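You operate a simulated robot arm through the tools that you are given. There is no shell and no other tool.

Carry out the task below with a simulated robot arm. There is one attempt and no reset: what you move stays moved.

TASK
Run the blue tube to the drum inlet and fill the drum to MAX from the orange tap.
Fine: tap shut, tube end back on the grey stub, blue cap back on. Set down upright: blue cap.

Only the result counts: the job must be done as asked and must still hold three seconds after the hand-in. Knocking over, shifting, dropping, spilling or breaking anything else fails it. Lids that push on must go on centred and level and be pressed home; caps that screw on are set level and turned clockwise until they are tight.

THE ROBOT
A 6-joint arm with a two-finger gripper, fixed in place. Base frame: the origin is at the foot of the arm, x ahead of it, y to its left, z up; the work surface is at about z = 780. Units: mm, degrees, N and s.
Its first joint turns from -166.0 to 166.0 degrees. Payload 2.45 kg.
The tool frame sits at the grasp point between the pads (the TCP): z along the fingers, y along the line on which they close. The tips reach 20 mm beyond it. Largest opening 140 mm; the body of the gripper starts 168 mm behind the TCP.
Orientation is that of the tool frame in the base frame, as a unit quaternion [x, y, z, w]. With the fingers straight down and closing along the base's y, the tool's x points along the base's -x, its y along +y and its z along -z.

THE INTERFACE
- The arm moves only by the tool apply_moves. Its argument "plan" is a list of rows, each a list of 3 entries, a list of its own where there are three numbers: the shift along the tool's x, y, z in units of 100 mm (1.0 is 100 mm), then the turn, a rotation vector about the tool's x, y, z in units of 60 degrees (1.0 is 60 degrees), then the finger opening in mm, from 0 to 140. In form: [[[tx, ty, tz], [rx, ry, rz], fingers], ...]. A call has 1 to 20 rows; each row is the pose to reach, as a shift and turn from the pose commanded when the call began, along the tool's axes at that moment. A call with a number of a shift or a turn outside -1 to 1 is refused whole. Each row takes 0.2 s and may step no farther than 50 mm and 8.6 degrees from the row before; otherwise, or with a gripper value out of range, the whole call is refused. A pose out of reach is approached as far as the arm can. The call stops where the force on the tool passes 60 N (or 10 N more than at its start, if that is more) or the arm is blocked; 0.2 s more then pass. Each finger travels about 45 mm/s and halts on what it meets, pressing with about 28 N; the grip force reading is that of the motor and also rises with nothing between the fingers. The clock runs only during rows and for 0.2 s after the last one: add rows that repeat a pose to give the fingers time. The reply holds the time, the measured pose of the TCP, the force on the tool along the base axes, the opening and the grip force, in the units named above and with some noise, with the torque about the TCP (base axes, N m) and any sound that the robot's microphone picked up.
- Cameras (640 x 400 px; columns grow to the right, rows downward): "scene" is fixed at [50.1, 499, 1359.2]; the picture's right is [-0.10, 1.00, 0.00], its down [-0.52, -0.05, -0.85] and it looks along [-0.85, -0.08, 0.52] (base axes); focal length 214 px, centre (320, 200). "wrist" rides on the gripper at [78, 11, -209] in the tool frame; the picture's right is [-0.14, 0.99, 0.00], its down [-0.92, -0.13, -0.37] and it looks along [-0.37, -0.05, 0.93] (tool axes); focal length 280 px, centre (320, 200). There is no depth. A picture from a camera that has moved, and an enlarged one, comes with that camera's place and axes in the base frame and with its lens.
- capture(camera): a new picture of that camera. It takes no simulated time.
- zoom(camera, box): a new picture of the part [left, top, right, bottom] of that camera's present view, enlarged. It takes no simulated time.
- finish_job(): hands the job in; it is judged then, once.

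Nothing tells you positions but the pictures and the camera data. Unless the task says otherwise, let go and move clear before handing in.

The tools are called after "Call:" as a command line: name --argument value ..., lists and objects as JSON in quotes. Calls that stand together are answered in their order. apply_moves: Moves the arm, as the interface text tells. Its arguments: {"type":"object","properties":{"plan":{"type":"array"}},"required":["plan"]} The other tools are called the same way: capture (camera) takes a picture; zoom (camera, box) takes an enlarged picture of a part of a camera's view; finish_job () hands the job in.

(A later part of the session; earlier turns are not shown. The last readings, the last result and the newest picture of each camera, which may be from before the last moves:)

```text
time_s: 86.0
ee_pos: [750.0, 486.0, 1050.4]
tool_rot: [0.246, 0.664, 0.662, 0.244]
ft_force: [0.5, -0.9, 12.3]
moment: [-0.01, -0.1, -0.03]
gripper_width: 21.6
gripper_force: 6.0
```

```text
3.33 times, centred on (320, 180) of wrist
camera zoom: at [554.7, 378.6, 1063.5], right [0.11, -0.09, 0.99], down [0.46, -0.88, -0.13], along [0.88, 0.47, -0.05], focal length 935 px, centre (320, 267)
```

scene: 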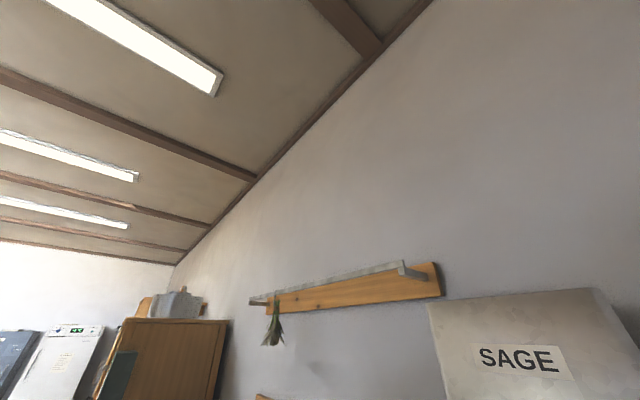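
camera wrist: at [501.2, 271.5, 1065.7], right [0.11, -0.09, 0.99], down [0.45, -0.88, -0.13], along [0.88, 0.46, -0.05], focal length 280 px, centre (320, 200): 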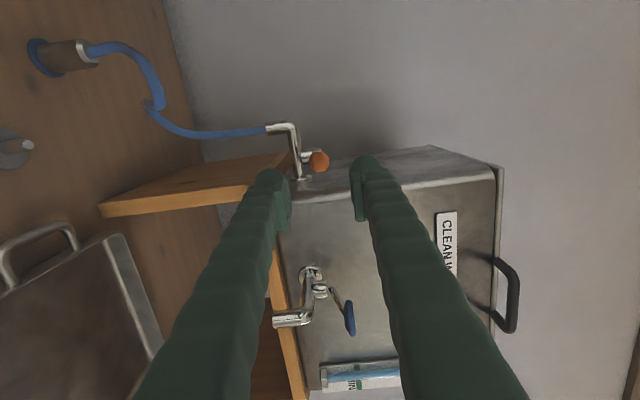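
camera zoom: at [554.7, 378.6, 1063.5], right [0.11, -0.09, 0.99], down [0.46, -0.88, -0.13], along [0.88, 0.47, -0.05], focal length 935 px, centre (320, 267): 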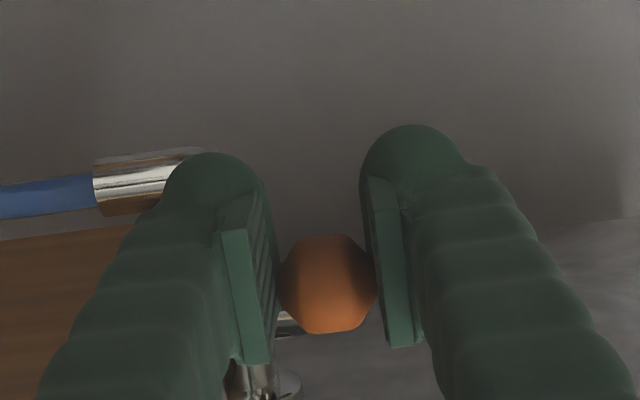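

Call:
apply_moves --plan '[[[0, 0, 0], [0, 0, 0], 34], [[-0.05, 0, 0], [0, 0, 0], 34], [[-0.105, 0, 0], [0, 0, 0], 34], [[-0.105, 0, 0], [0, 0, 0], 24], [[-0.105, 0, 0], [0, 0, 0], 14], [[-0.105, 0, 0], [0, 0, 0], 14], [[-0.105, 0, 0], [0, 0, 0], 14]]'

Call:
zoom --camera "wrist" --box '[260, 120, 380, 240]'

```text
time_s: 87.6
ee_pos: [759.4, 476.7, 1051.1]
tool_rot: [0.247, 0.664, 0.661, 0.246]
ft_force: [0.5, 3.4, 6.4]
moment: [-0.08, 0.11, 0.1]
gripper_width: 20.8
gripper_force: 45.1
```

```text
3.33 times, centred on (320, 180) of wrist
camera zoom: at [564.0, 370.3, 1063.7], right [0.11, -0.09, 0.99], down [0.46, -0.88, -0.13], along [0.88, 0.46, -0.05], focal length 935 px, centre (320, 267)
```

zoom: 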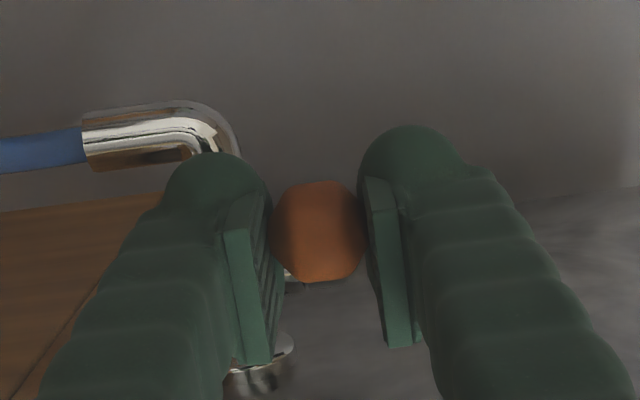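

Call:
apply_moves --plan '[[[0.06, 0, 0.03], [0, 0, 0], 14], [[0.12, 0, 0.065], [0, 0, 0], 14], [[0.18, 0, 0.11], [0, 0, 0], 14], [[0.24, 0, 0.17], [0, 0, 0], 14]]'

Call:
zoom --camera "wrist" --box '[260, 120, 380, 240]'

Call:
capture --camera "wrist"

```text
time_s: 88.6
ee_pos: [752.4, 503.6, 1051.3]
tool_rot: [0.248, 0.663, 0.662, 0.247]
ft_force: [5.6, -20.9, 35.1]
moment: [-0.03, 0.02, -1.17]
gripper_width: 19.7
gripper_force: 44.8
```

```text
3.33 times, centred on (320, 180) of wrist
camera zoom: at [556.9, 396.6, 1063.6], right [0.11, -0.09, 0.99], down [0.45, -0.88, -0.13], along [0.88, 0.46, -0.05], focal length 935 px, centre (320, 267)
```

zoom: 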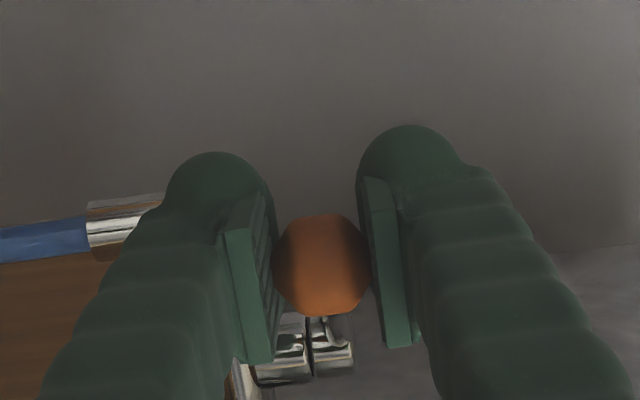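

```text
taken
camera wrist: at [556.9, 396.6, 1063.6], right [0.11, -0.09, 0.99], down [0.45, -0.88, -0.13], along [0.88, 0.46, -0.05], focal length 280 px, centre (320, 200)
```

wrist: 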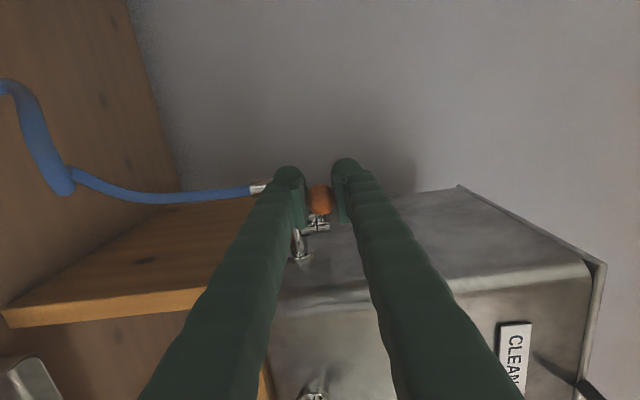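

The lever is now at roughly 39°. I'll release the ball, leave it there, and go look at the drum gauge.

Call:
apply_moves --plan '[[[0, 0, 0], [0, 0, 0], 30], [[0, 0, 0], [0, 0, 0], 50]]'

Call:
zoom --camera "wrist" --box '[260, 120, 380, 240]'

```text
time_s: 89.2
ee_pos: [754.1, 503.5, 1048.7]
tool_rot: [0.248, 0.664, 0.661, 0.246]
ft_force: [-0.2, -0.5, 0.3]
moment: [0.03, 0.02, -0.01]
gripper_width: 49.8
gripper_force: 0.0
```

```text
3.33 times, centred on (320, 180) of wrist
camera zoom: at [557.5, 397.6, 1062.1], right [0.11, -0.09, 0.99], down [0.45, -0.88, -0.13], along [0.88, 0.46, -0.05], focal length 935 px, centre (320, 267)
```

zoom: 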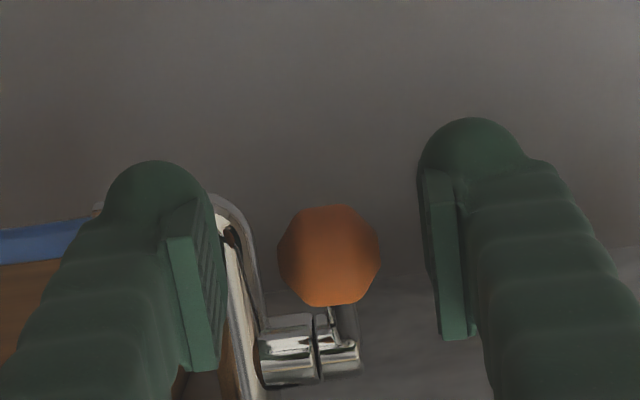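

Call:
apply_moves --plan '[[[0, 0, -0.33], [0, 0, 0], 50], [[0, 0, -0.66], [0, 0, 0], 50], [[0, 0, -1.0], [0, 0, 0], 50]]'

Call:
zoom --camera "wrist" --box '[260, 120, 380, 240]'

Call:
apply_moves --plan '[[[0.07, -0.07, -0.33], [0, 0, 0], 50], [[0.14, -0.14, -0.66], [0, 0, 0], 50], [[0.2, -0.2, -1.0], [0, 0, 0], 50]]'

Call:
apply_moves --plan '[[[0.07, -0.23, -0.33], [0, 0, 0], 50], [[0.14, -0.46, -0.66], [0, 0, 0], 50], [[0.2, -0.7, -1.0], [0, 0, 0], 50]]'

Call:
apply_moves --plan '[[[0.03, -0.27, -0.3], [0, 0, 0], 50], [[0.06, -0.54, -0.6], [0, 0, 0], 50], [[0.1, -0.8, -0.9], [0, 0, 0], 50]]'

Call:
apply_moves --plan '[[[0.03, -0.13, -0.17], [0, 0.133, 0], 50], [[0.06, -0.26, -0.34], [0, 0.266, 0], 50], [[0.08, -0.38, -0.5], [0, 0.4, 0], 50]]'

Call:
capture --camera "wrist"

```text
time_s: 90.0
ee_pos: [686.4, 431.3, 1051.1]
tool_rot: [0.247, 0.664, 0.661, 0.247]
ft_force: [-0.1, -0.4, 0.5]
moment: [-0.03, 0.0, -0.01]
gripper_width: 50.0
gripper_force: 0.1
```

```text
3.33 times, centred on (320, 180) of wrist
camera zoom: at [491.2, 323.8, 1064.7], right [0.11, -0.09, 0.99], down [0.46, -0.88, -0.13], along [0.88, 0.46, -0.05], focal length 935 px, centre (320, 267)
```

zoom: 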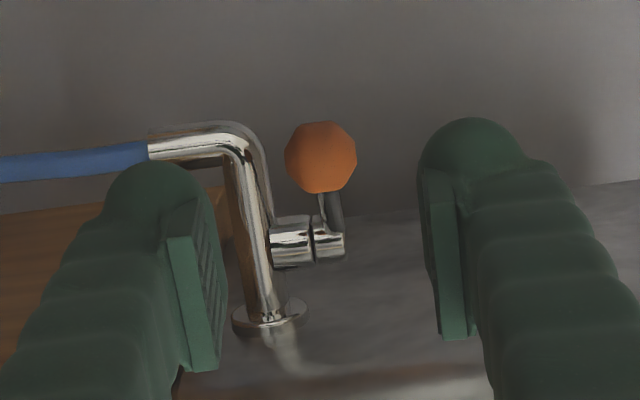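

```text
time_s: 90.8
ee_pos: [606.0, 367.3, 1031.4]
tool_rot: [0.247, 0.664, 0.661, 0.246]
ft_force: [0.6, -0.5, -0.6]
moment: [0.0, 0.03, 0.0]
gripper_width: 50.1
gripper_force: 0.1
```

```text
time_s: 91.6
ee_pos: [523.9, 305.9, 958.5]
tool_rot: [0.247, 0.664, 0.661, 0.246]
ft_force: [-0.5, 0.4, 0.1]
moment: [0.03, -0.03, 0.04]
gripper_width: 50.2
gripper_force: 0.1
```

```text
time_s: 92.4
ee_pos: [458.5, 244.9, 877.9]
tool_rot: [0.247, 0.664, 0.662, 0.246]
ft_force: [-0.1, 0.0, 0.3]
moment: [0.01, -0.04, -0.02]
gripper_width: 50.1
gripper_force: 0.1
```

```text
time_s: 93.2
ee_pos: [420.0, 211.2, 842.3]
tool_rot: [0.104, 0.701, 0.698, 0.102]
ft_force: [-0.6, 0.4, 0.1]
moment: [0.01, 0.0, -0.07]
gripper_width: 49.9
gripper_force: 0.1
```

```text
taken
camera wrist: at [285.1, 33.9, 856.4], right [0.13, -0.04, 0.99], down [0.77, -0.62, -0.13], along [0.62, 0.78, -0.05], focal length 280 px, centre (320, 200)
```

wrist: 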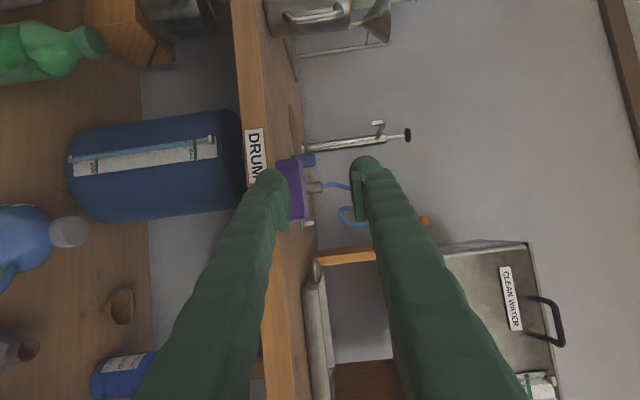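

Call:
zoom --camera "wrist" --box '[175, 125, 235, 165]'

Call:
zoom --camera "wrist" --box '[70, 110, 230, 190]'

Call:
zoom --camera "wrist" --box '[280, 140, 400, 240]'

```text
10.00 times, centred on (205, 145) of wrist
camera zoom: at [285.1, 33.9, 856.4], right [0.13, -0.04, 0.99], down [0.77, -0.62, -0.13], along [0.62, 0.78, -0.05], focal length 2804 px, centre (1470, 750)
```

zoom: 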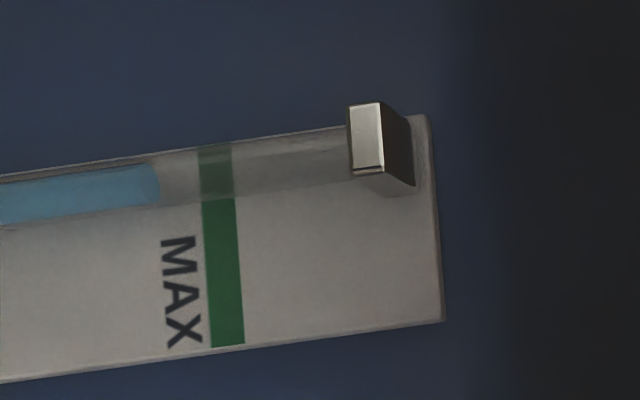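

```text
4.00 times, centred on (150, 150) of wrist
camera zoom: at [285.1, 33.9, 856.4], right [0.13, -0.04, 0.99], down [0.77, -0.62, -0.13], along [0.62, 0.78, -0.05], focal length 1122 px, centre (1000, 400)
```

zoom: 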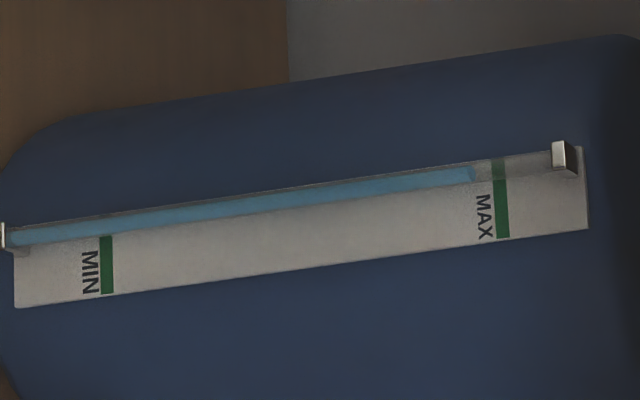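

```text
4.00 times, centred on (340, 190) of wrist
camera zoom: at [285.1, 33.9, 856.4], right [0.13, -0.04, 0.99], down [0.77, -0.62, -0.13], along [0.62, 0.78, -0.05], focal length 1122 px, centre (240, 240)
```

zoom: 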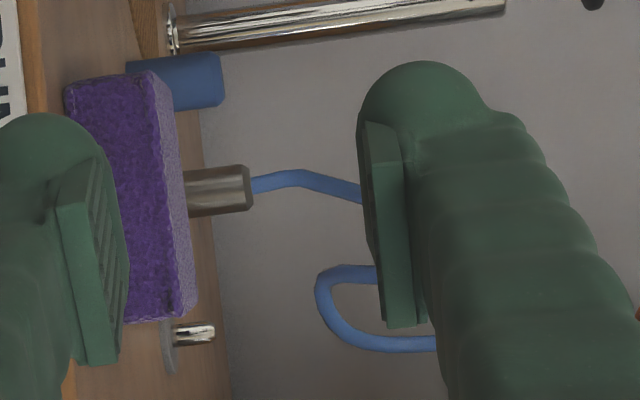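

Level has risen about 4 mm and nothing is spilling. I'll wait here about 4 s to measure the fill rate.

Call:
apply_moves --plan '[[[0, 0, 0], [0, 0, 0], 50], [[0, 0, 0], [0, 0, 0], 50], [[0, 0, 0], [0, 0, 0], 50], [[0, 0, 0], [0, 0, 0], 50], [[0, 0, 0], [0, 0, 0], 50], [[0, 0, 0], [0, 0, 0], 50], [[0, 0, 0], [0, 0, 0], 50], [[0, 0, 0], [0, 0, 0], 50], [[0, 0, 0], [0, 0, 0], 50], [[0, 0, 0], [0, 0, 0], 50], [[0, 0, 0], [0, 0, 0], 50], [[0, 0, 0], [0, 0, 0], 50], [[0, 0, 0], [0, 0, 0], 50], [[0, 0, 0], [0, 0, 0], 50], [[0, 0, 0], [0, 0, 0], 50], [[0, 0, 0], [0, 0, 0], 50], [[0, 0, 0], [0, 0, 0], 50], [[0, 0, 0], [0, 0, 0], 50], [[0, 0, 0], [0, 0, 0], 50]]'

Call:
zoom --camera "wrist" --box '[175, 125, 235, 165]'

```text
time_s: 97.2
ee_pos: [420.2, 210.5, 843.9]
tool_rot: [0.105, 0.701, 0.698, 0.103]
ft_force: [-0.9, -0.1, 0.5]
moment: [-0.01, -0.01, 0.0]
gripper_width: 49.8
gripper_force: 0.1
```

```text
10.00 times, centred on (205, 145) of wrist
camera zoom: at [285.3, 34.3, 856.6], right [0.13, -0.04, 0.99], down [0.77, -0.62, -0.13], along [0.62, 0.78, -0.05], focal length 2804 px, centre (1470, 750)
```

zoom: 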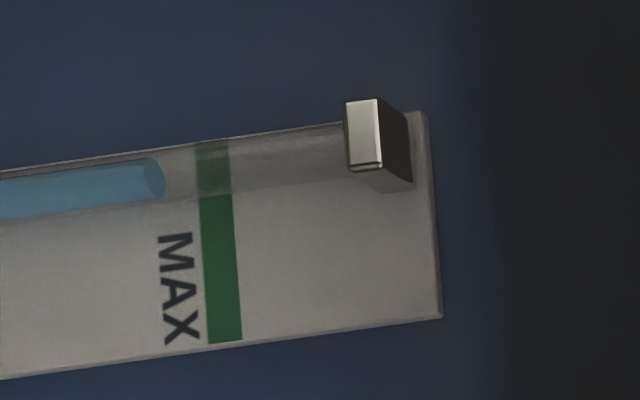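

Call:
apply_moves --plan '[[[0, 0, 0], [0, 0, 0], 50], [[0, 0, 0], [0, 0, 0], 50], [[0, 0, 0], [0, 0, 0], 50], [[0, 0, 0], [0, 0, 0], 50], [[0, 0, 0], [0, 0, 0], 50], [[0, 0, 0], [0, 0, 0], 50], [[0, 0, 0], [0, 0, 0], 50], [[0, 0, 0], [0, 0, 0], 50], [[0, 0, 0], [0, 0, 0], 50], [[0, 0, 0], [0, 0, 0], 50], [[0, 0, 0], [0, 0, 0], 50], [[0, 0, 0], [0, 0, 0], 50], [[0, 0, 0], [0, 0, 0], 50], [[0, 0, 0], [0, 0, 0], 50], [[0, 0, 0], [0, 0, 0], 50], [[0, 0, 0], [0, 0, 0], 50], [[0, 0, 0], [0, 0, 0], 50], [[0, 0, 0], [0, 0, 0], 50], [[0, 0, 0], [0, 0, 0], 50]]'

Call:
apply_moves --plan '[[[0, 0, 0], [0, 0, 0], 50], [[0, 0, 0], [0, 0, 0], 50], [[0, 0, 0], [0, 0, 0], 50], [[0, 0, 0], [0, 0, 0], 50], [[0, 0, 0], [0, 0, 0], 50], [[0, 0, 0], [0, 0, 0], 50], [[0, 0, 0], [0, 0, 0], 50], [[0, 0, 0], [0, 0, 0], 50], [[0, 0, 0], [0, 0, 0], 50]]'

Call:
zoom --camera "wrist" --box '[175, 125, 235, 165]'

```text
time_s: 101.2
ee_pos: [420.6, 211.4, 843.4]
tool_rot: [0.104, 0.701, 0.698, 0.103]
ft_force: [-0.8, 1.1, 0.2]
moment: [-0.01, -0.02, -0.03]
gripper_width: 50.0
gripper_force: 0.0
```

```text
time_s: 103.2
ee_pos: [418.5, 211.2, 843.7]
tool_rot: [0.105, 0.701, 0.698, 0.103]
ft_force: [0.5, 0.4, -0.2]
moment: [0.02, -0.01, 0.0]
gripper_width: 50.0
gripper_force: 0.1
```

```text
10.00 times, centred on (205, 145) of wrist
camera zoom: at [285.3, 34.3, 856.6], right [0.13, -0.04, 0.99], down [0.77, -0.62, -0.13], along [0.62, 0.78, -0.05], focal length 2804 px, centre (1470, 750)
```

zoom: 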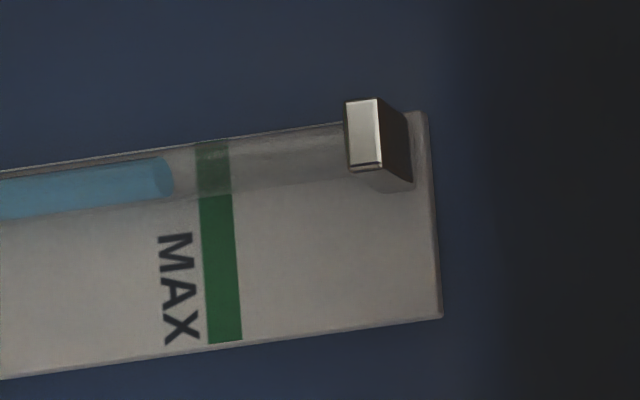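

The rate is about 1.5 px/s, with roughly 34 px left to MAX. I'll keep waiting.

Call:
apply_moves --plan '[[[0, 0, 0], [0, 0, 0], 50], [[0, 0, 0], [0, 0, 0], 50], [[0, 0, 0], [0, 0, 0], 50], [[0, 0, 0], [0, 0, 0], 50], [[0, 0, 0], [0, 0, 0], 50], [[0, 0, 0], [0, 0, 0], 50], [[0, 0, 0], [0, 0, 0], 50], [[0, 0, 0], [0, 0, 0], 50], [[0, 0, 0], [0, 0, 0], 50], [[0, 0, 0], [0, 0, 0], 50], [[0, 0, 0], [0, 0, 0], 50], [[0, 0, 0], [0, 0, 0], 50], [[0, 0, 0], [0, 0, 0], 50], [[0, 0, 0], [0, 0, 0], 50], [[0, 0, 0], [0, 0, 0], 50], [[0, 0, 0], [0, 0, 0], 50], [[0, 0, 0], [0, 0, 0], 50], [[0, 0, 0], [0, 0, 0], 50], [[0, 0, 0], [0, 0, 0], 50]]'

Call:
apply_moves --plan '[[[0, 0, 0], [0, 0, 0], 50], [[0, 0, 0], [0, 0, 0], 50], [[0, 0, 0], [0, 0, 0], 50], [[0, 0, 0], [0, 0, 0], 50], [[0, 0, 0], [0, 0, 0], 50], [[0, 0, 0], [0, 0, 0], 50], [[0, 0, 0], [0, 0, 0], 50], [[0, 0, 0], [0, 0, 0], 50], [[0, 0, 0], [0, 0, 0], 50], [[0, 0, 0], [0, 0, 0], 50], [[0, 0, 0], [0, 0, 0], 50], [[0, 0, 0], [0, 0, 0], 50], [[0, 0, 0], [0, 0, 0], 50], [[0, 0, 0], [0, 0, 0], 50], [[0, 0, 0], [0, 0, 0], 50], [[0, 0, 0], [0, 0, 0], 50], [[0, 0, 0], [0, 0, 0], 50], [[0, 0, 0], [0, 0, 0], 50], [[0, 0, 0], [0, 0, 0], 50]]'

Call:
zoom --camera "wrist" --box '[175, 125, 235, 165]'

```text
time_s: 107.2
ee_pos: [420.9, 211.5, 843.1]
tool_rot: [0.105, 0.701, 0.698, 0.103]
ft_force: [0.1, -0.4, -0.3]
moment: [0.0, 0.01, 0.03]
gripper_width: 50.0
gripper_force: 0.0
```

```text
time_s: 111.2
ee_pos: [420.1, 211.3, 843.3]
tool_rot: [0.104, 0.701, 0.698, 0.103]
ft_force: [-0.1, -0.5, -0.7]
moment: [0.0, 0.02, 0.01]
gripper_width: 50.0
gripper_force: 0.1
```

```text
10.00 times, centred on (205, 145) of wrist
camera zoom: at [285.3, 34.3, 856.6], right [0.13, -0.04, 0.99], down [0.77, -0.62, -0.13], along [0.62, 0.78, -0.05], focal length 2804 px, centre (1470, 750)
```

zoom: 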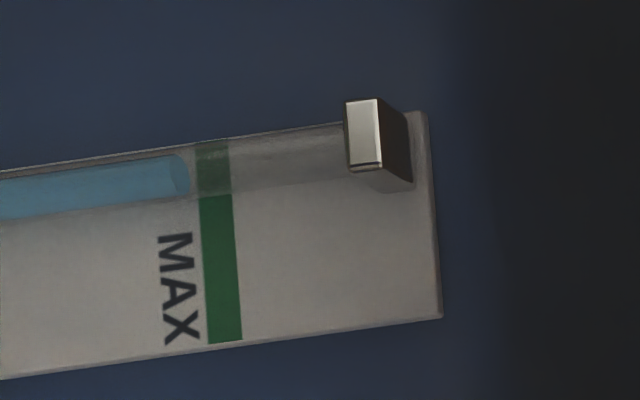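

Call:
apply_moves --plan '[[[0, 0, 0], [0, 0, 0], 40], [[0, 0, 0], [0, 0, 0], 30], [[0, 0, 0], [0, 0, 0], 20], [[0, 0, 0], [0, 0, 0], 10], [[0, 0, 0], [0, 0, 0], 0], [[0, 0, 0], [0, 0, 0], 0], [[0, 0, 0], [0, 0, 0], 0], [[0, 0, 0], [0, 0, 0], 0], [[0, 0, 0], [0, 0, 0], 0], [[0, 0, 0], [0, 0, 0], 0], [[0, 0, 0], [0, 0, 0], 0], [[0, 0, 0], [0, 0, 0], 0], [[0, 0, 0], [0, 0, 0], 0], [[0, 0, 0], [0, 0, 0], 0], [[0, 0, 0], [0, 0, 0], 0], [[0, 0, 0], [0, 0, 0], 0], [[0, 0, 0], [0, 0, 0], 0], [[0, 0, 0], [0, 0, 0], 0], [[0, 0, 0], [0, 0, 0], 0]]'

Call:
zoom --camera "wrist" --box '[175, 125, 235, 165]'

```text
time_s: 115.2
ee_pos: [419.3, 210.7, 842.5]
tool_rot: [0.105, 0.701, 0.698, 0.103]
ft_force: [-0.1, 0.8, -0.3]
moment: [0.0, 0.01, -0.02]
gripper_width: 0.0
gripper_force: 28.2
```

```text
10.00 times, centred on (205, 145) of wrist
camera zoom: at [285.3, 34.3, 856.6], right [0.13, -0.04, 0.99], down [0.77, -0.62, -0.13], along [0.62, 0.78, -0.05], focal length 2804 px, centre (1470, 750)
```

zoom: 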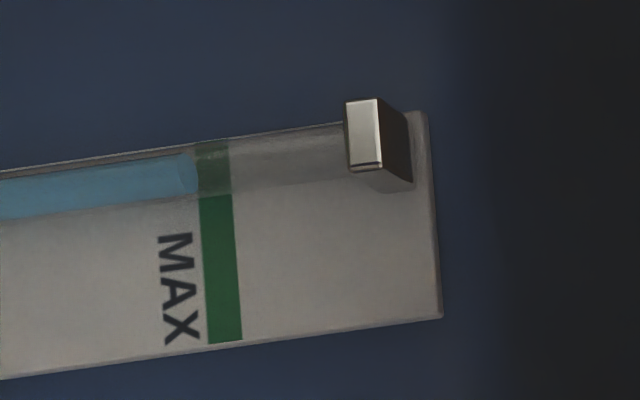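

The level is at the lower edge of the MAX bar, so it's time to go close the tap. I'll return with the fingers shut and push the ball back from the right side.

Call:
apply_moves --plan '[[[-0.167, 0.232, 0.312], [0, -0.133, 0], 0], [[-0.333, 0.465, 0.624], [0, -0.266, 0], 0], [[-0.5, 0.697, 0.936], [0, -0.4, 0], 0]]'

Call:
apply_moves --plan '[[[-0.02, 0.24, 0.32], [0, 0, 0], 0], [[-0.04, 0.48, 0.64], [0, 0, 0], 0], [[-0.07, 0.72, 0.95], [0, 0, 0], 0]]'

Call:
apply_moves --plan '[[[-0.03, 0.23, 0.33], [0, 0, 0], 0], [[-0.05, 0.45, 0.66], [0, 0, 0], 0], [[-0.08, 0.67, 1.0], [0, 0, 0], 0]]'

Call:
capture --camera "wrist"

Call:
zoom --camera "wrist" --box '[240, 100, 400, 240]'

```text
time_s: 116.0
ee_pos: [497.3, 286.5, 914.2]
tool_rot: [0.248, 0.663, 0.662, 0.247]
ft_force: [0.5, 0.3, 0.2]
moment: [-0.02, 0.01, -0.01]
gripper_width: 0.0
gripper_force: 28.0
```

```text
time_s: 116.8
ee_pos: [562.6, 353.9, 987.0]
tool_rot: [0.249, 0.664, 0.661, 0.246]
ft_force: [0.3, 0.2, 0.3]
moment: [0.0, -0.01, -0.01]
gripper_width: 0.0
gripper_force: 27.3
```

```text
time_s: 117.6
ee_pos: [633.6, 423.8, 1052.7]
tool_rot: [0.248, 0.664, 0.661, 0.246]
ft_force: [-0.2, -0.1, -0.3]
moment: [-0.03, -0.01, 0.02]
gripper_width: 0.3
gripper_force: 28.0
```

```text
taken
camera wrist: at [438.4, 316.5, 1065.2], right [0.11, -0.09, 0.99], down [0.45, -0.88, -0.13], along [0.88, 0.46, -0.05], focal length 280 px, centre (320, 200)
```

wrist: 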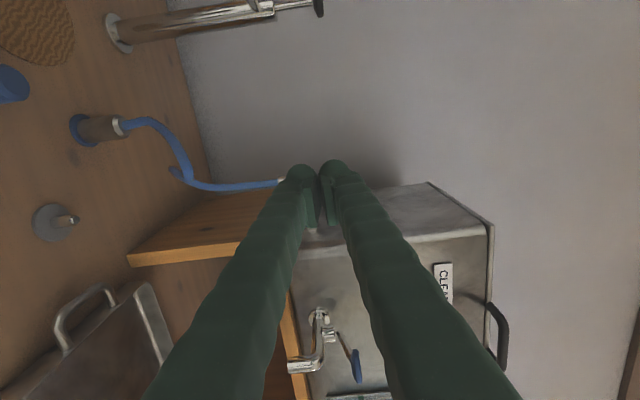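

```text
2.86 times, centred on (320, 170) of wrist
camera zoom: at [438.4, 316.5, 1065.2], right [0.11, -0.09, 0.99], down [0.45, -0.88, -0.13], along [0.88, 0.46, -0.05], focal length 801 px, centre (320, 286)
```

zoom: 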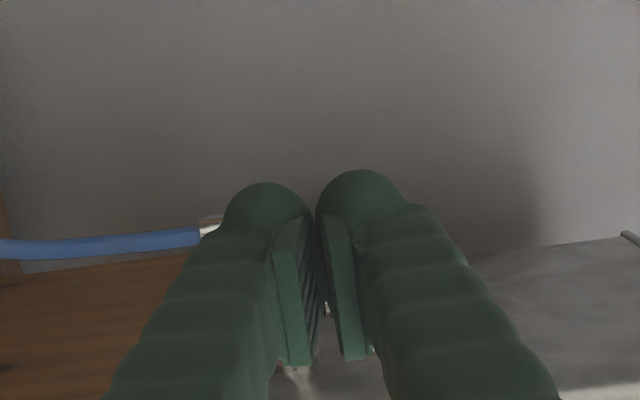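

Call:
apply_moves --plan '[[[0, 0, 0.48], [0, 0, 0], 0], [[0, 0, 0.96], [0, 0, 0], 0]]'

Call:
apply_moves --plan '[[[0, 0, 0.3], [0, 0, 0], 0], [[-0.16, 0, 0.29], [0, 0, 0], 0], [[-0.3, 0, 0.26], [0, 0, 0], 0], [[-0.42, 0, 0.23], [0, 0, 0], 0], [[-0.5, 0, 0.22], [0, 0, 0], 0]]'

Call:
capture --camera "wrist"

Call:
zoom --camera "wrist" --box '[240, 120, 400, 260]'

```text
time_s: 118.2
ee_pos: [697.9, 495.9, 1051.4]
tool_rot: [0.248, 0.664, 0.662, 0.246]
ft_force: [-0.4, 0.2, 0.1]
moment: [-0.02, 0.0, -0.04]
gripper_width: 0.0
gripper_force: 28.0
```

```text
time_s: 119.4
ee_pos: [748.3, 481.5, 1049.9]
tool_rot: [0.248, 0.664, 0.661, 0.245]
ft_force: [-5.3, 8.5, 0.6]
moment: [-0.07, -0.01, 0.13]
gripper_width: 0.0
gripper_force: 27.9
```

```text
taken
camera wrist: at [553.0, 373.9, 1062.8], right [0.11, -0.09, 0.99], down [0.46, -0.88, -0.13], along [0.88, 0.47, -0.05], focal length 280 px, centre (320, 200)
```

wrist: 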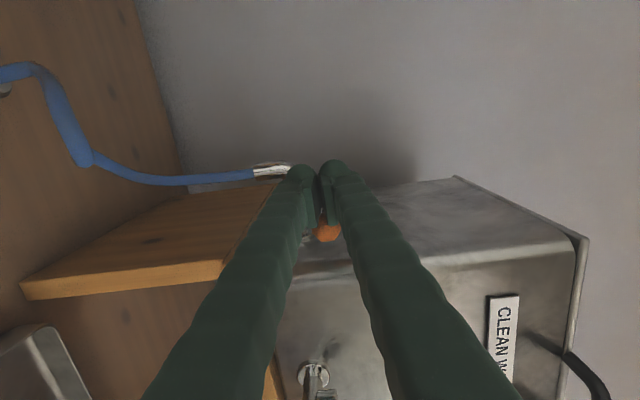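

```text
2.86 times, centred on (320, 190) of wrist
camera zoom: at [553.0, 373.9, 1062.8], right [0.11, -0.09, 0.99], down [0.46, -0.88, -0.13], along [0.88, 0.47, -0.05], focal length 801 px, centre (320, 229)
```

zoom: 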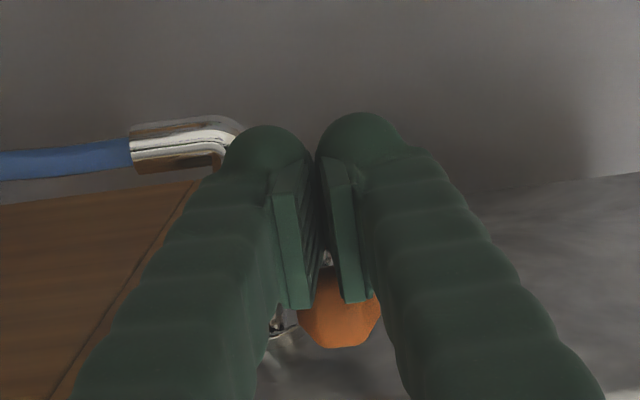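

Call:
apply_moves --plan '[[[-0.02, 0, 0], [0, 0, 0], 0], [[-0.035, 0, 0], [0, 0, 0], 0]]'

Call:
zoom --camera "wrist" --box '[240, 120, 400, 260]'

```text
time_s: 120.0
ee_pos: [749.4, 479.6, 1050.3]
tool_rot: [0.245, 0.665, 0.662, 0.245]
ft_force: [-26.1, 34.7, -0.4]
moment: [-0.35, -0.04, 0.41]
gripper_width: 0.1
gripper_force: 27.4
```

```text
2.86 times, centred on (320, 190) of wrist
camera zoom: at [554.5, 372.6, 1063.1], right [0.11, -0.09, 0.99], down [0.46, -0.88, -0.12], along [0.88, 0.47, -0.05], focal length 801 px, centre (320, 229)
```

zoom: 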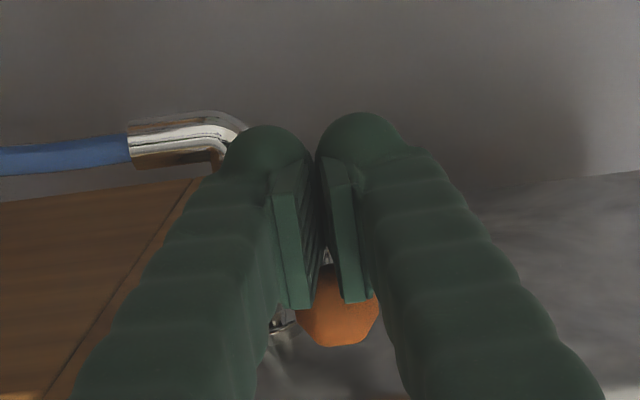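

The force rose to 43 N against a hard stop, so the tap is shut. I'll back off to the right, retreat, verify the lever, and read the drum gauge again.

Call:
apply_moves --plan '[[[0.035, 0, 0], [0, 0, 0], 0], [[0.25, 0, 0], [0, 0, 0], 0], [[0.25, 0, -0.4], [0, 0, 0], 20], [[0.25, 0, -0.8], [0, 0, 0], 40], [[0.1, 0, -1.0], [0, 0, 0], 50]]'

Call:
capture --camera "wrist"

Call:
zoom --camera "wrist" --box '[260, 120, 380, 240]'

```text
time_s: 121.2
ee_pos: [679.4, 408.2, 1051.5]
tool_rot: [0.247, 0.664, 0.661, 0.247]
ft_force: [0.1, 0.2, -0.9]
moment: [-0.01, 0.0, -0.01]
gripper_width: 50.1
gripper_force: 0.1
```

```text
taken
camera wrist: at [483.8, 301.1, 1064.5], right [0.11, -0.09, 0.99], down [0.45, -0.88, -0.13], along [0.88, 0.46, -0.05], focal length 280 px, centre (320, 200)
```

wrist: 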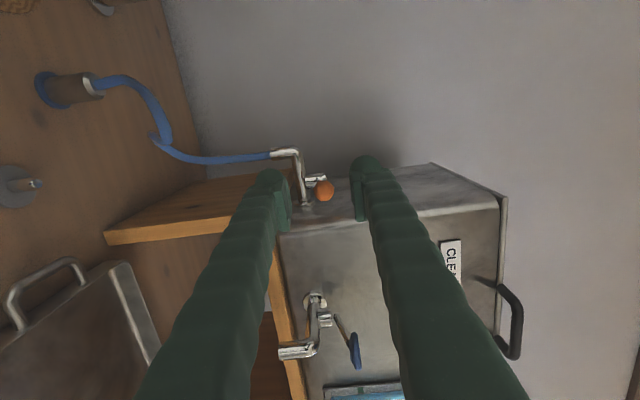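

```text
3.33 times, centred on (320, 180) of wrist
camera zoom: at [483.8, 301.1, 1064.5], right [0.11, -0.09, 0.99], down [0.45, -0.88, -0.13], along [0.88, 0.46, -0.05], focal length 935 px, centre (320, 267)
```

zoom: 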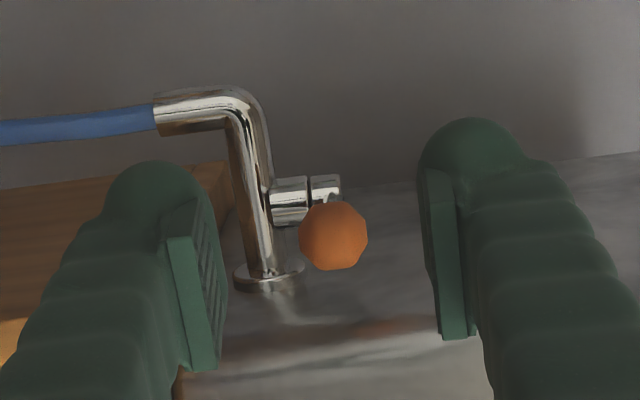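

Call:
apply_moves --plan '[[[0.07, -0.1, -0.33], [0, 0, 0], 50], [[0.14, -0.25, -0.66], [0, 0, 0], 50], [[0.2, -0.45, -1.0], [0, 0, 0], 50]]'

Call:
apply_moves --plan '[[[0.07, -0.25, -0.33], [0, 0, 0], 50], [[0.14, -0.5, -0.66], [0, 0, 0], 50], [[0.2, -0.75, -1.0], [0, 0, 0], 50]]'

Call:
apply_moves --plan '[[[0.07, -0.27, -0.33], [0, 0, 0], 50], [[0.14, -0.54, -0.66], [0, 0, 0], 50], [[0.2, -0.8, -1.0], [0, 0, 0], 50]]'

Call:
apply_moves --plan '[[[0.02, -0.02, -0.06], [0, 0.133, 0], 50], [[0.04, -0.05, -0.12], [0, 0.266, 0], 50], [[0.07, -0.08, -0.18], [0, 0.4, 0], 50]]'

Call:
zoom --camera "wrist" --box '[175, 125, 235, 165]'

Call:
capture --camera "wrist"

```text
time_s: 122.0
ee_pos: [597.8, 345.6, 1008.6]
tool_rot: [0.246, 0.665, 0.661, 0.246]
ft_force: [0.2, 0.1, -0.2]
moment: [0.01, 0.03, -0.01]
gripper_width: 49.9
gripper_force: 0.1
```

```text
time_s: 122.8
ee_pos: [521.3, 282.2, 931.1]
tool_rot: [0.247, 0.664, 0.662, 0.246]
ft_force: [0.7, -1.4, 0.2]
moment: [-0.01, -0.02, -0.02]
gripper_width: 50.3
gripper_force: 0.0
```

```text
time_s: 123.6
ee_pos: [436.0, 219.1, 851.9]
tool_rot: [0.246, 0.664, 0.662, 0.246]
ft_force: [-0.1, 0.1, -0.4]
moment: [0.01, 0.0, -0.04]
gripper_width: 50.0
gripper_force: 0.0
```

```text
time_s: 124.4
ee_pos: [419.6, 212.0, 844.9]
tool_rot: [0.104, 0.7, 0.699, 0.103]
ft_force: [-0.1, 0.3, 0.1]
moment: [0.03, -0.02, -0.07]
gripper_width: 50.1
gripper_force: 0.0
```

```text
10.00 times, centred on (205, 145) of wrist
camera zoom: at [285.9, 33.9, 857.3], right [0.13, -0.04, 0.99], down [0.78, -0.62, -0.13], along [0.62, 0.78, -0.05], focal length 2804 px, centre (1470, 750)
```

zoom: 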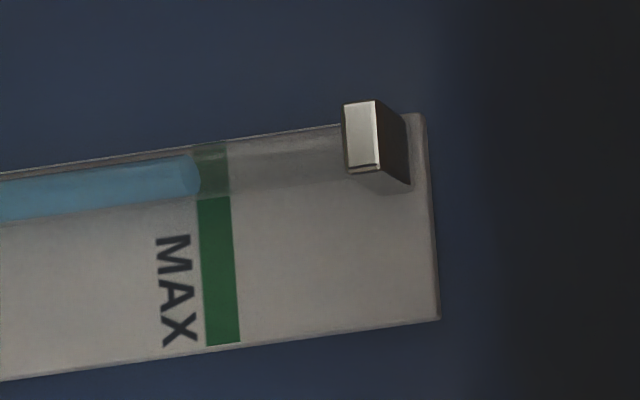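

```text
taken
camera wrist: at [285.9, 33.9, 857.3], right [0.13, -0.04, 0.99], down [0.78, -0.62, -0.13], along [0.62, 0.78, -0.05], focal length 280 px, centre (320, 200)
```

wrist: 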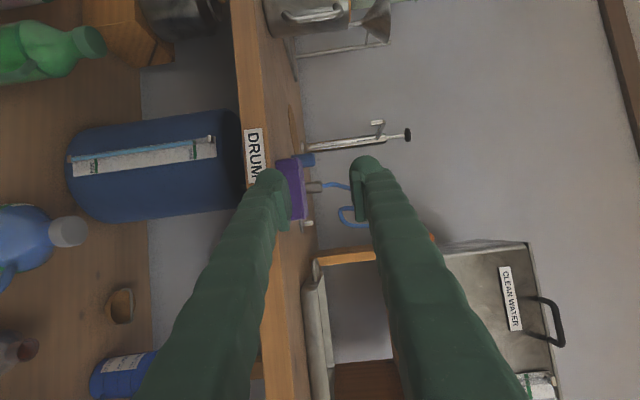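

Level is now inside the MAX bar. To remove parallax doubt, I'll lower the camera further and read it again.

Call:
apply_moves --plan '[[[0, -0.3, -0.05], [0, 0, 0], 50], [[0, -0.6, -0.1], [0, 0, 0], 50], [[0, -0.9, -0.15], [0, 0, 0], 50]]'

Call:
capture --camera "wrist"

Call:
zoom --camera "wrist" --box '[215, 110, 275, 150]'

```text
time_s: 125.2
ee_pos: [423.6, 194.5, 792.4]
tool_rot: [0.104, 0.702, 0.697, 0.102]
ft_force: [-0.4, 0.0, 0.7]
moment: [0.01, -0.02, 0.05]
gripper_width: 50.0
gripper_force: 0.0
out of reach, approached as far as the arm can: row 2, 3
```

```text
taken
camera wrist: at [288.2, 17.3, 807.0], right [0.14, -0.03, 0.99], down [0.77, -0.62, -0.13], along [0.62, 0.78, -0.06], focal length 280 px, centre (320, 200)
```

wrist: 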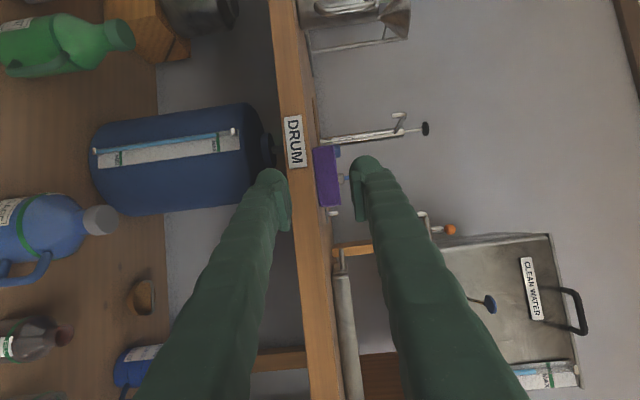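

```text
10.00 times, centred on (245, 130) of wrist
camera zoom: at [288.2, 17.3, 807.0], right [0.14, -0.03, 0.99], down [0.77, -0.62, -0.13], along [0.62, 0.78, -0.06], focal length 2804 px, centre (1070, 900)
```

zoom: 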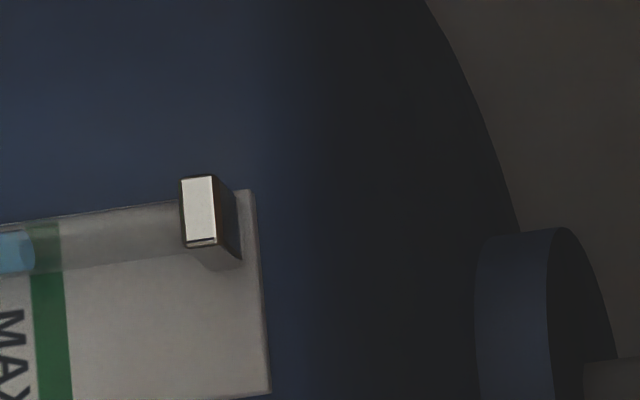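

Call:
zoom --camera "wrist" --box '[200, 130, 240, 156]'

Call:
zoom --camera "wrist" --box '[90, 110, 250, 190]'

```text
15.38 times, centred on (220, 143) of wrist
camera zoom: at [288.2, 17.3, 807.0], right [0.14, -0.03, 0.99], down [0.77, -0.62, -0.13], along [0.62, 0.78, -0.06], focal length 4314 px, centre (1858, 1077)
```

zoom: 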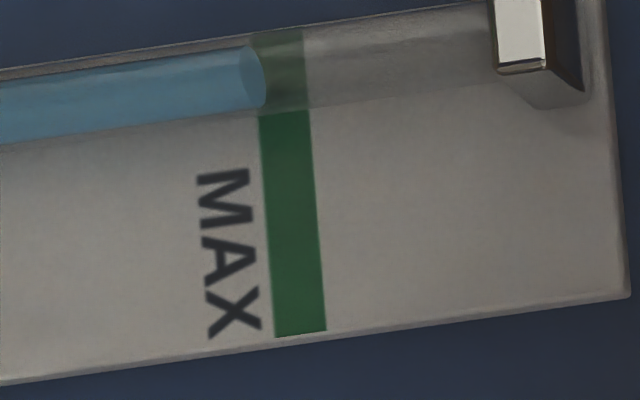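

```text
4.00 times, centred on (170, 150) of wrist
camera zoom: at [288.2, 17.3, 807.0], right [0.14, -0.03, 0.99], down [0.77, -0.62, -0.13], along [0.62, 0.78, -0.06], focal length 1122 px, centre (920, 400)
```

zoom: 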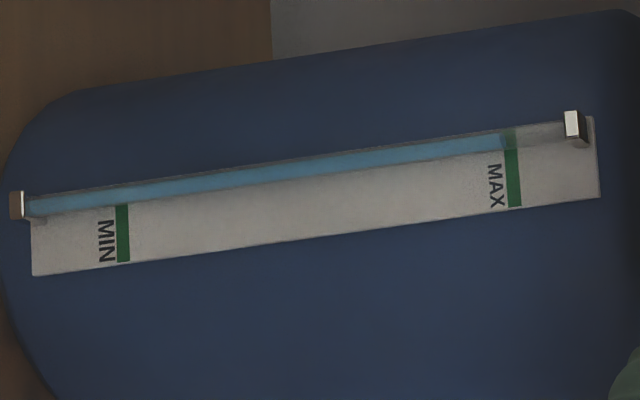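

Level reads about 1 mm below the MAX centre line, well inside the bar and tap shut, so the fill is done. Now I'll go back up, unroll the tool, and return the tube end to the grey stub.

Call:
apply_moves --plan '[[[0, 0.4, 0], [0, 0, 0], 50], [[0, 0.8, 0], [0, 0, 0], 50], [[0, 1.0, 0], [0, 0, 0], 50]]'

Call:
apply_moves --plan '[[[0, 0.2, 0], [0, 0, -0.125], 50], [[0, 0.4, 0], [0, 0, -0.25], 50], [[0, 0.6, 0], [0, 0, -0.375], 50], [[0, 0.8, 0], [0, 0, -0.5], 50], [[0, 1.0, 0], [0, 0, -0.625], 50], [[0, 1.0, 0], [0, 0, -0.75], 50]]'

Call:
apply_moves --plan '[[[0, 0, 0], [0, 0, -0.125], 50], [[0, 0, 0], [0, 0, -0.25], 50], [[0, 0, 0], [0, 0, -0.375], 50], [[0, 0, 0], [0, 0, -0.5], 50], [[0, 0, 0], [0, 0, -0.625], 50], [[0, 0, 0], [0, 0, -0.75], 50]]'

```text
time_s: 126.0
ee_pos: [420.5, 195.9, 894.1]
tool_rot: [0.104, 0.701, 0.698, 0.102]
ft_force: [0.7, -1.1, 0.1]
moment: [-0.04, -0.02, 0.01]
gripper_width: 49.7
gripper_force: 0.0
```

```text
time_s: 127.4
ee_pos: [420.5, 197.2, 995.0]
tool_rot: [-0.171, 0.687, 0.606, 0.363]
ft_force: [-1.0, 0.3, 0.2]
moment: [0.0, -0.02, -0.03]
gripper_width: 49.8
gripper_force: 0.1
```

```text
time_s: 128.8
ee_pos: [421.3, 197.1, 993.9]
tool_rot: [-0.422, 0.568, 0.422, 0.567]
ft_force: [-0.2, 0.3, 0.2]
moment: [0.01, 0.02, -0.01]
gripper_width: 50.1
gripper_force: 0.1
```

Call:
apply_moves --plan '[[[-0.1, 0, 0], [0, 0.14, 0], 56], [[-0.2, 0, 0], [0, 0.28, 0], 56], [[-0.3, 0, 0], [0, 0.42, 0], 56], [[-0.4, 0, 0], [0, 0.56, 0], 56], [[-0.5, 0, 0], [0, 0.7, 0], 56], [[-0.5, 0, 0], [0, 0.84, 0], 56], [[-0.5, 0, 0], [0, 0.98, 0], 56]]'

Call:
apply_moves --plan '[[[0, 0, 0], [0, 0.059, 0], 56]]'

Call:
apply_moves --plan '[[[-0.1, 0, 0.05], [0.056, 0, 0.107], 56], [[-0.2, 0, 0.1], [0.112, 0, 0.214], 56], [[-0.3, 0, 0.15], [0.168, 0, 0.32], 56], [[-0.4, 0, 0.2], [0.224, 0, 0.427], 56], [[-0.5, 0, 0.25], [0.28, 0, 0.534], 56]]'

Call:
capture --camera "wrist"

```text
time_s: 130.4
ee_pos: [421.0, 195.3, 1045.9]
tool_rot: [-0.574, 0.774, 0.16, 0.213]
ft_force: [-0.9, 0.1, 0.3]
moment: [-0.02, -0.05, 0.0]
gripper_width: 56.1
gripper_force: 0.1
```

```text
time_s: 130.8
ee_pos: [422.2, 196.2, 1044.7]
tool_rot: [-0.579, 0.781, 0.141, 0.19]
ft_force: [0.0, 0.5, 0.3]
moment: [-0.02, -0.02, 0.06]
gripper_width: 56.0
gripper_force: 0.1
```

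```text
time_s: 132.0
ee_pos: [437.0, 250.9, 1045.3]
tool_rot: [-0.307, 0.921, 0.074, 0.226]
ft_force: [0.2, 0.0, -0.1]
moment: [0.01, 0.01, 0.01]
gripper_width: 56.0
gripper_force: 0.1
```

```text
taken
camera wrist: at [299.2, 160.0, 1195.9], right [-0.5, 0.87, 0.06], down [0.59, 0.29, 0.75], along [0.63, 0.41, -0.66], focal length 280 px, centre (320, 200)
```

wrist: 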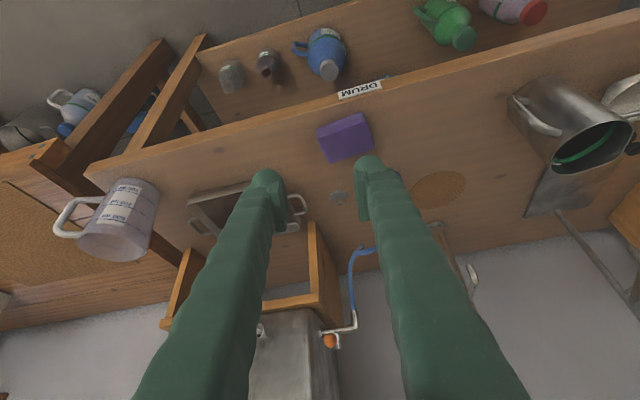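

Call:
apply_moves --plan '[[[-0.25, 0.127, 0.27], [0, 0, 0], 56], [[-0.51, 0.253, 0.54], [0, 0, 0], 56], [[-0.76, 0.38, 0.81], [0, 0, 0], 56]]'

Call:
apply_moves --plan '[[[-0.25, 0.127, 0.27], [0, 0, 0], 56], [[-0.51, 0.253, 0.54], [0, 0, 0], 56], [[-0.76, 0.38, 0.81], [0, 0, 0], 56]]'

Call:
apply_moves --plan '[[[-0.25, 0.127, 0.27], [0, 0, 0], 56], [[-0.51, 0.253, 0.54], [0, 0, 0], 56], [[-0.76, 0.38, 0.81], [0, 0, 0], 56]]'

Call:
capture --camera "wrist"

Call:
zoom --camera "wrist" --box '[250, 90, 390, 220]'

```text
time_s: 132.8
ee_pos: [500.0, 343.1, 1006.6]
tool_rot: [-0.308, 0.921, 0.074, 0.226]
ft_force: [-0.3, -0.2, 0.2]
moment: [0.04, -0.04, -0.01]
gripper_width: 56.0
gripper_force: 0.1
```

```text
time_s: 133.6
ee_pos: [558.6, 435.7, 970.4]
tool_rot: [-0.307, 0.922, 0.074, 0.225]
ft_force: [-0.1, 0.3, -0.2]
moment: [0.03, -0.03, 0.0]
gripper_width: 56.0
gripper_force: 0.0
```

```text
time_s: 134.4
ee_pos: [621.8, 531.1, 935.6]
tool_rot: [-0.308, 0.921, 0.075, 0.225]
ft_force: [-0.6, 0.4, -0.1]
moment: [0.04, -0.01, -0.01]
gripper_width: 56.0
gripper_force: 0.1
```

```text
taken
camera wrist: at [482.8, 439.7, 1086.3], right [-0.5, 0.86, 0.06], down [0.59, 0.29, 0.75], along [0.63, 0.41, -0.66], focal length 280 px, centre (320, 200)
```

wrist: 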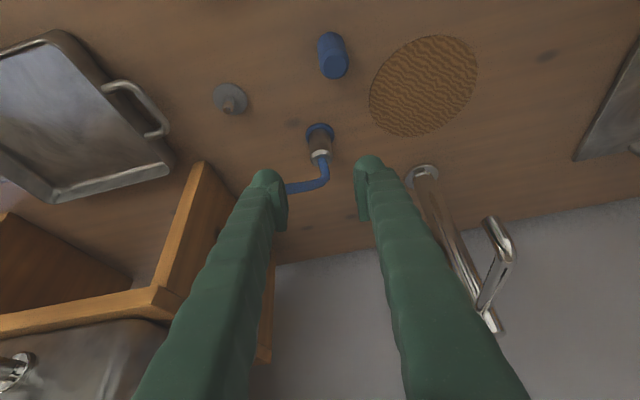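

```text
3.08 times, centred on (320, 155) of wrist
camera zoom: at [482.8, 439.7, 1086.3], right [-0.5, 0.86, 0.06], down [0.59, 0.29, 0.75], along [0.63, 0.41, -0.66], focal length 863 px, centre (320, 338)
```

zoom: 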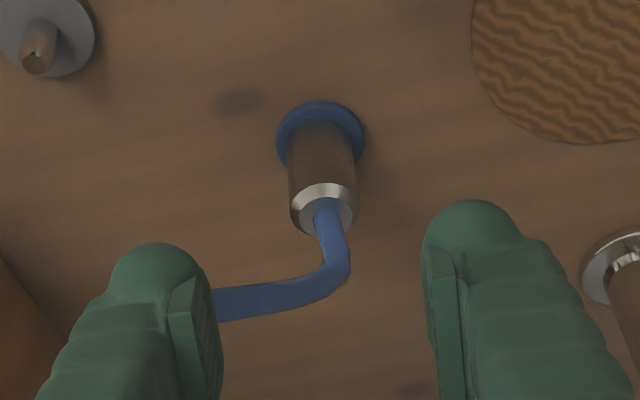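

Call:
apply_moves --plan '[[[0.005, 0.005, 0.3], [0, 0, 0], 56], [[0.01, 0.01, 0.6], [0, 0, 0], 56], [[0.01, 0.01, 0.85], [0, 0, 0], 56]]'

Call:
zoom --camera "wrist" --box '[240, 100, 400, 230]'

```text
time_s: 135.2
ee_pos: [650.6, 553.5, 858.3]
tool_rot: [-0.308, 0.922, 0.075, 0.224]
ft_force: [0.3, -1.0, 0.3]
moment: [-0.01, -0.04, -0.01]
gripper_width: 56.2
gripper_force: 0.1
```

```text
3.08 times, centred on (320, 165) of wrist
camera zoom: at [511.5, 463.1, 1009.4], right [-0.5, 0.86, 0.06], down [0.59, 0.29, 0.75], along [0.63, 0.41, -0.66], focal length 863 px, centre (320, 308)
```

zoom: 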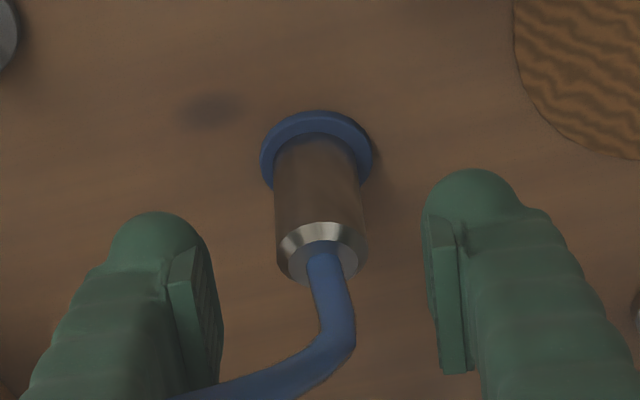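

Call:
apply_moves --plan '[[[-0.01, 0.006, 0.22], [0, 0, 0], 56], [[-0.021, 0.008, 0.432], [0, 0, 0], 56]]'

Call:
zoom --camera "wrist" --box '[240, 100, 400, 230]'

```text
time_s: 135.8
ee_pos: [666.6, 567.8, 820.2]
tool_rot: [-0.308, 0.921, 0.074, 0.225]
ft_force: [0.2, -0.3, -0.3]
moment: [0.0, -0.05, 0.0]
gripper_width: 56.1
gripper_force: 0.0
```

```text
3.08 times, centred on (320, 165) of wrist
camera zoom: at [529.5, 477.0, 971.3], right [-0.5, 0.86, 0.06], down [0.59, 0.29, 0.75], along [0.63, 0.41, -0.66], focal length 863 px, centre (320, 308)
```

zoom: 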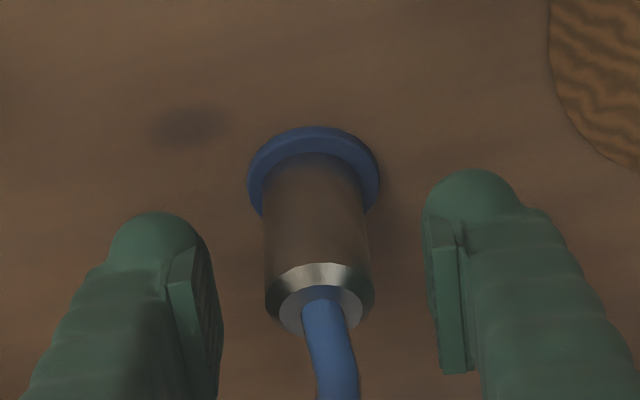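

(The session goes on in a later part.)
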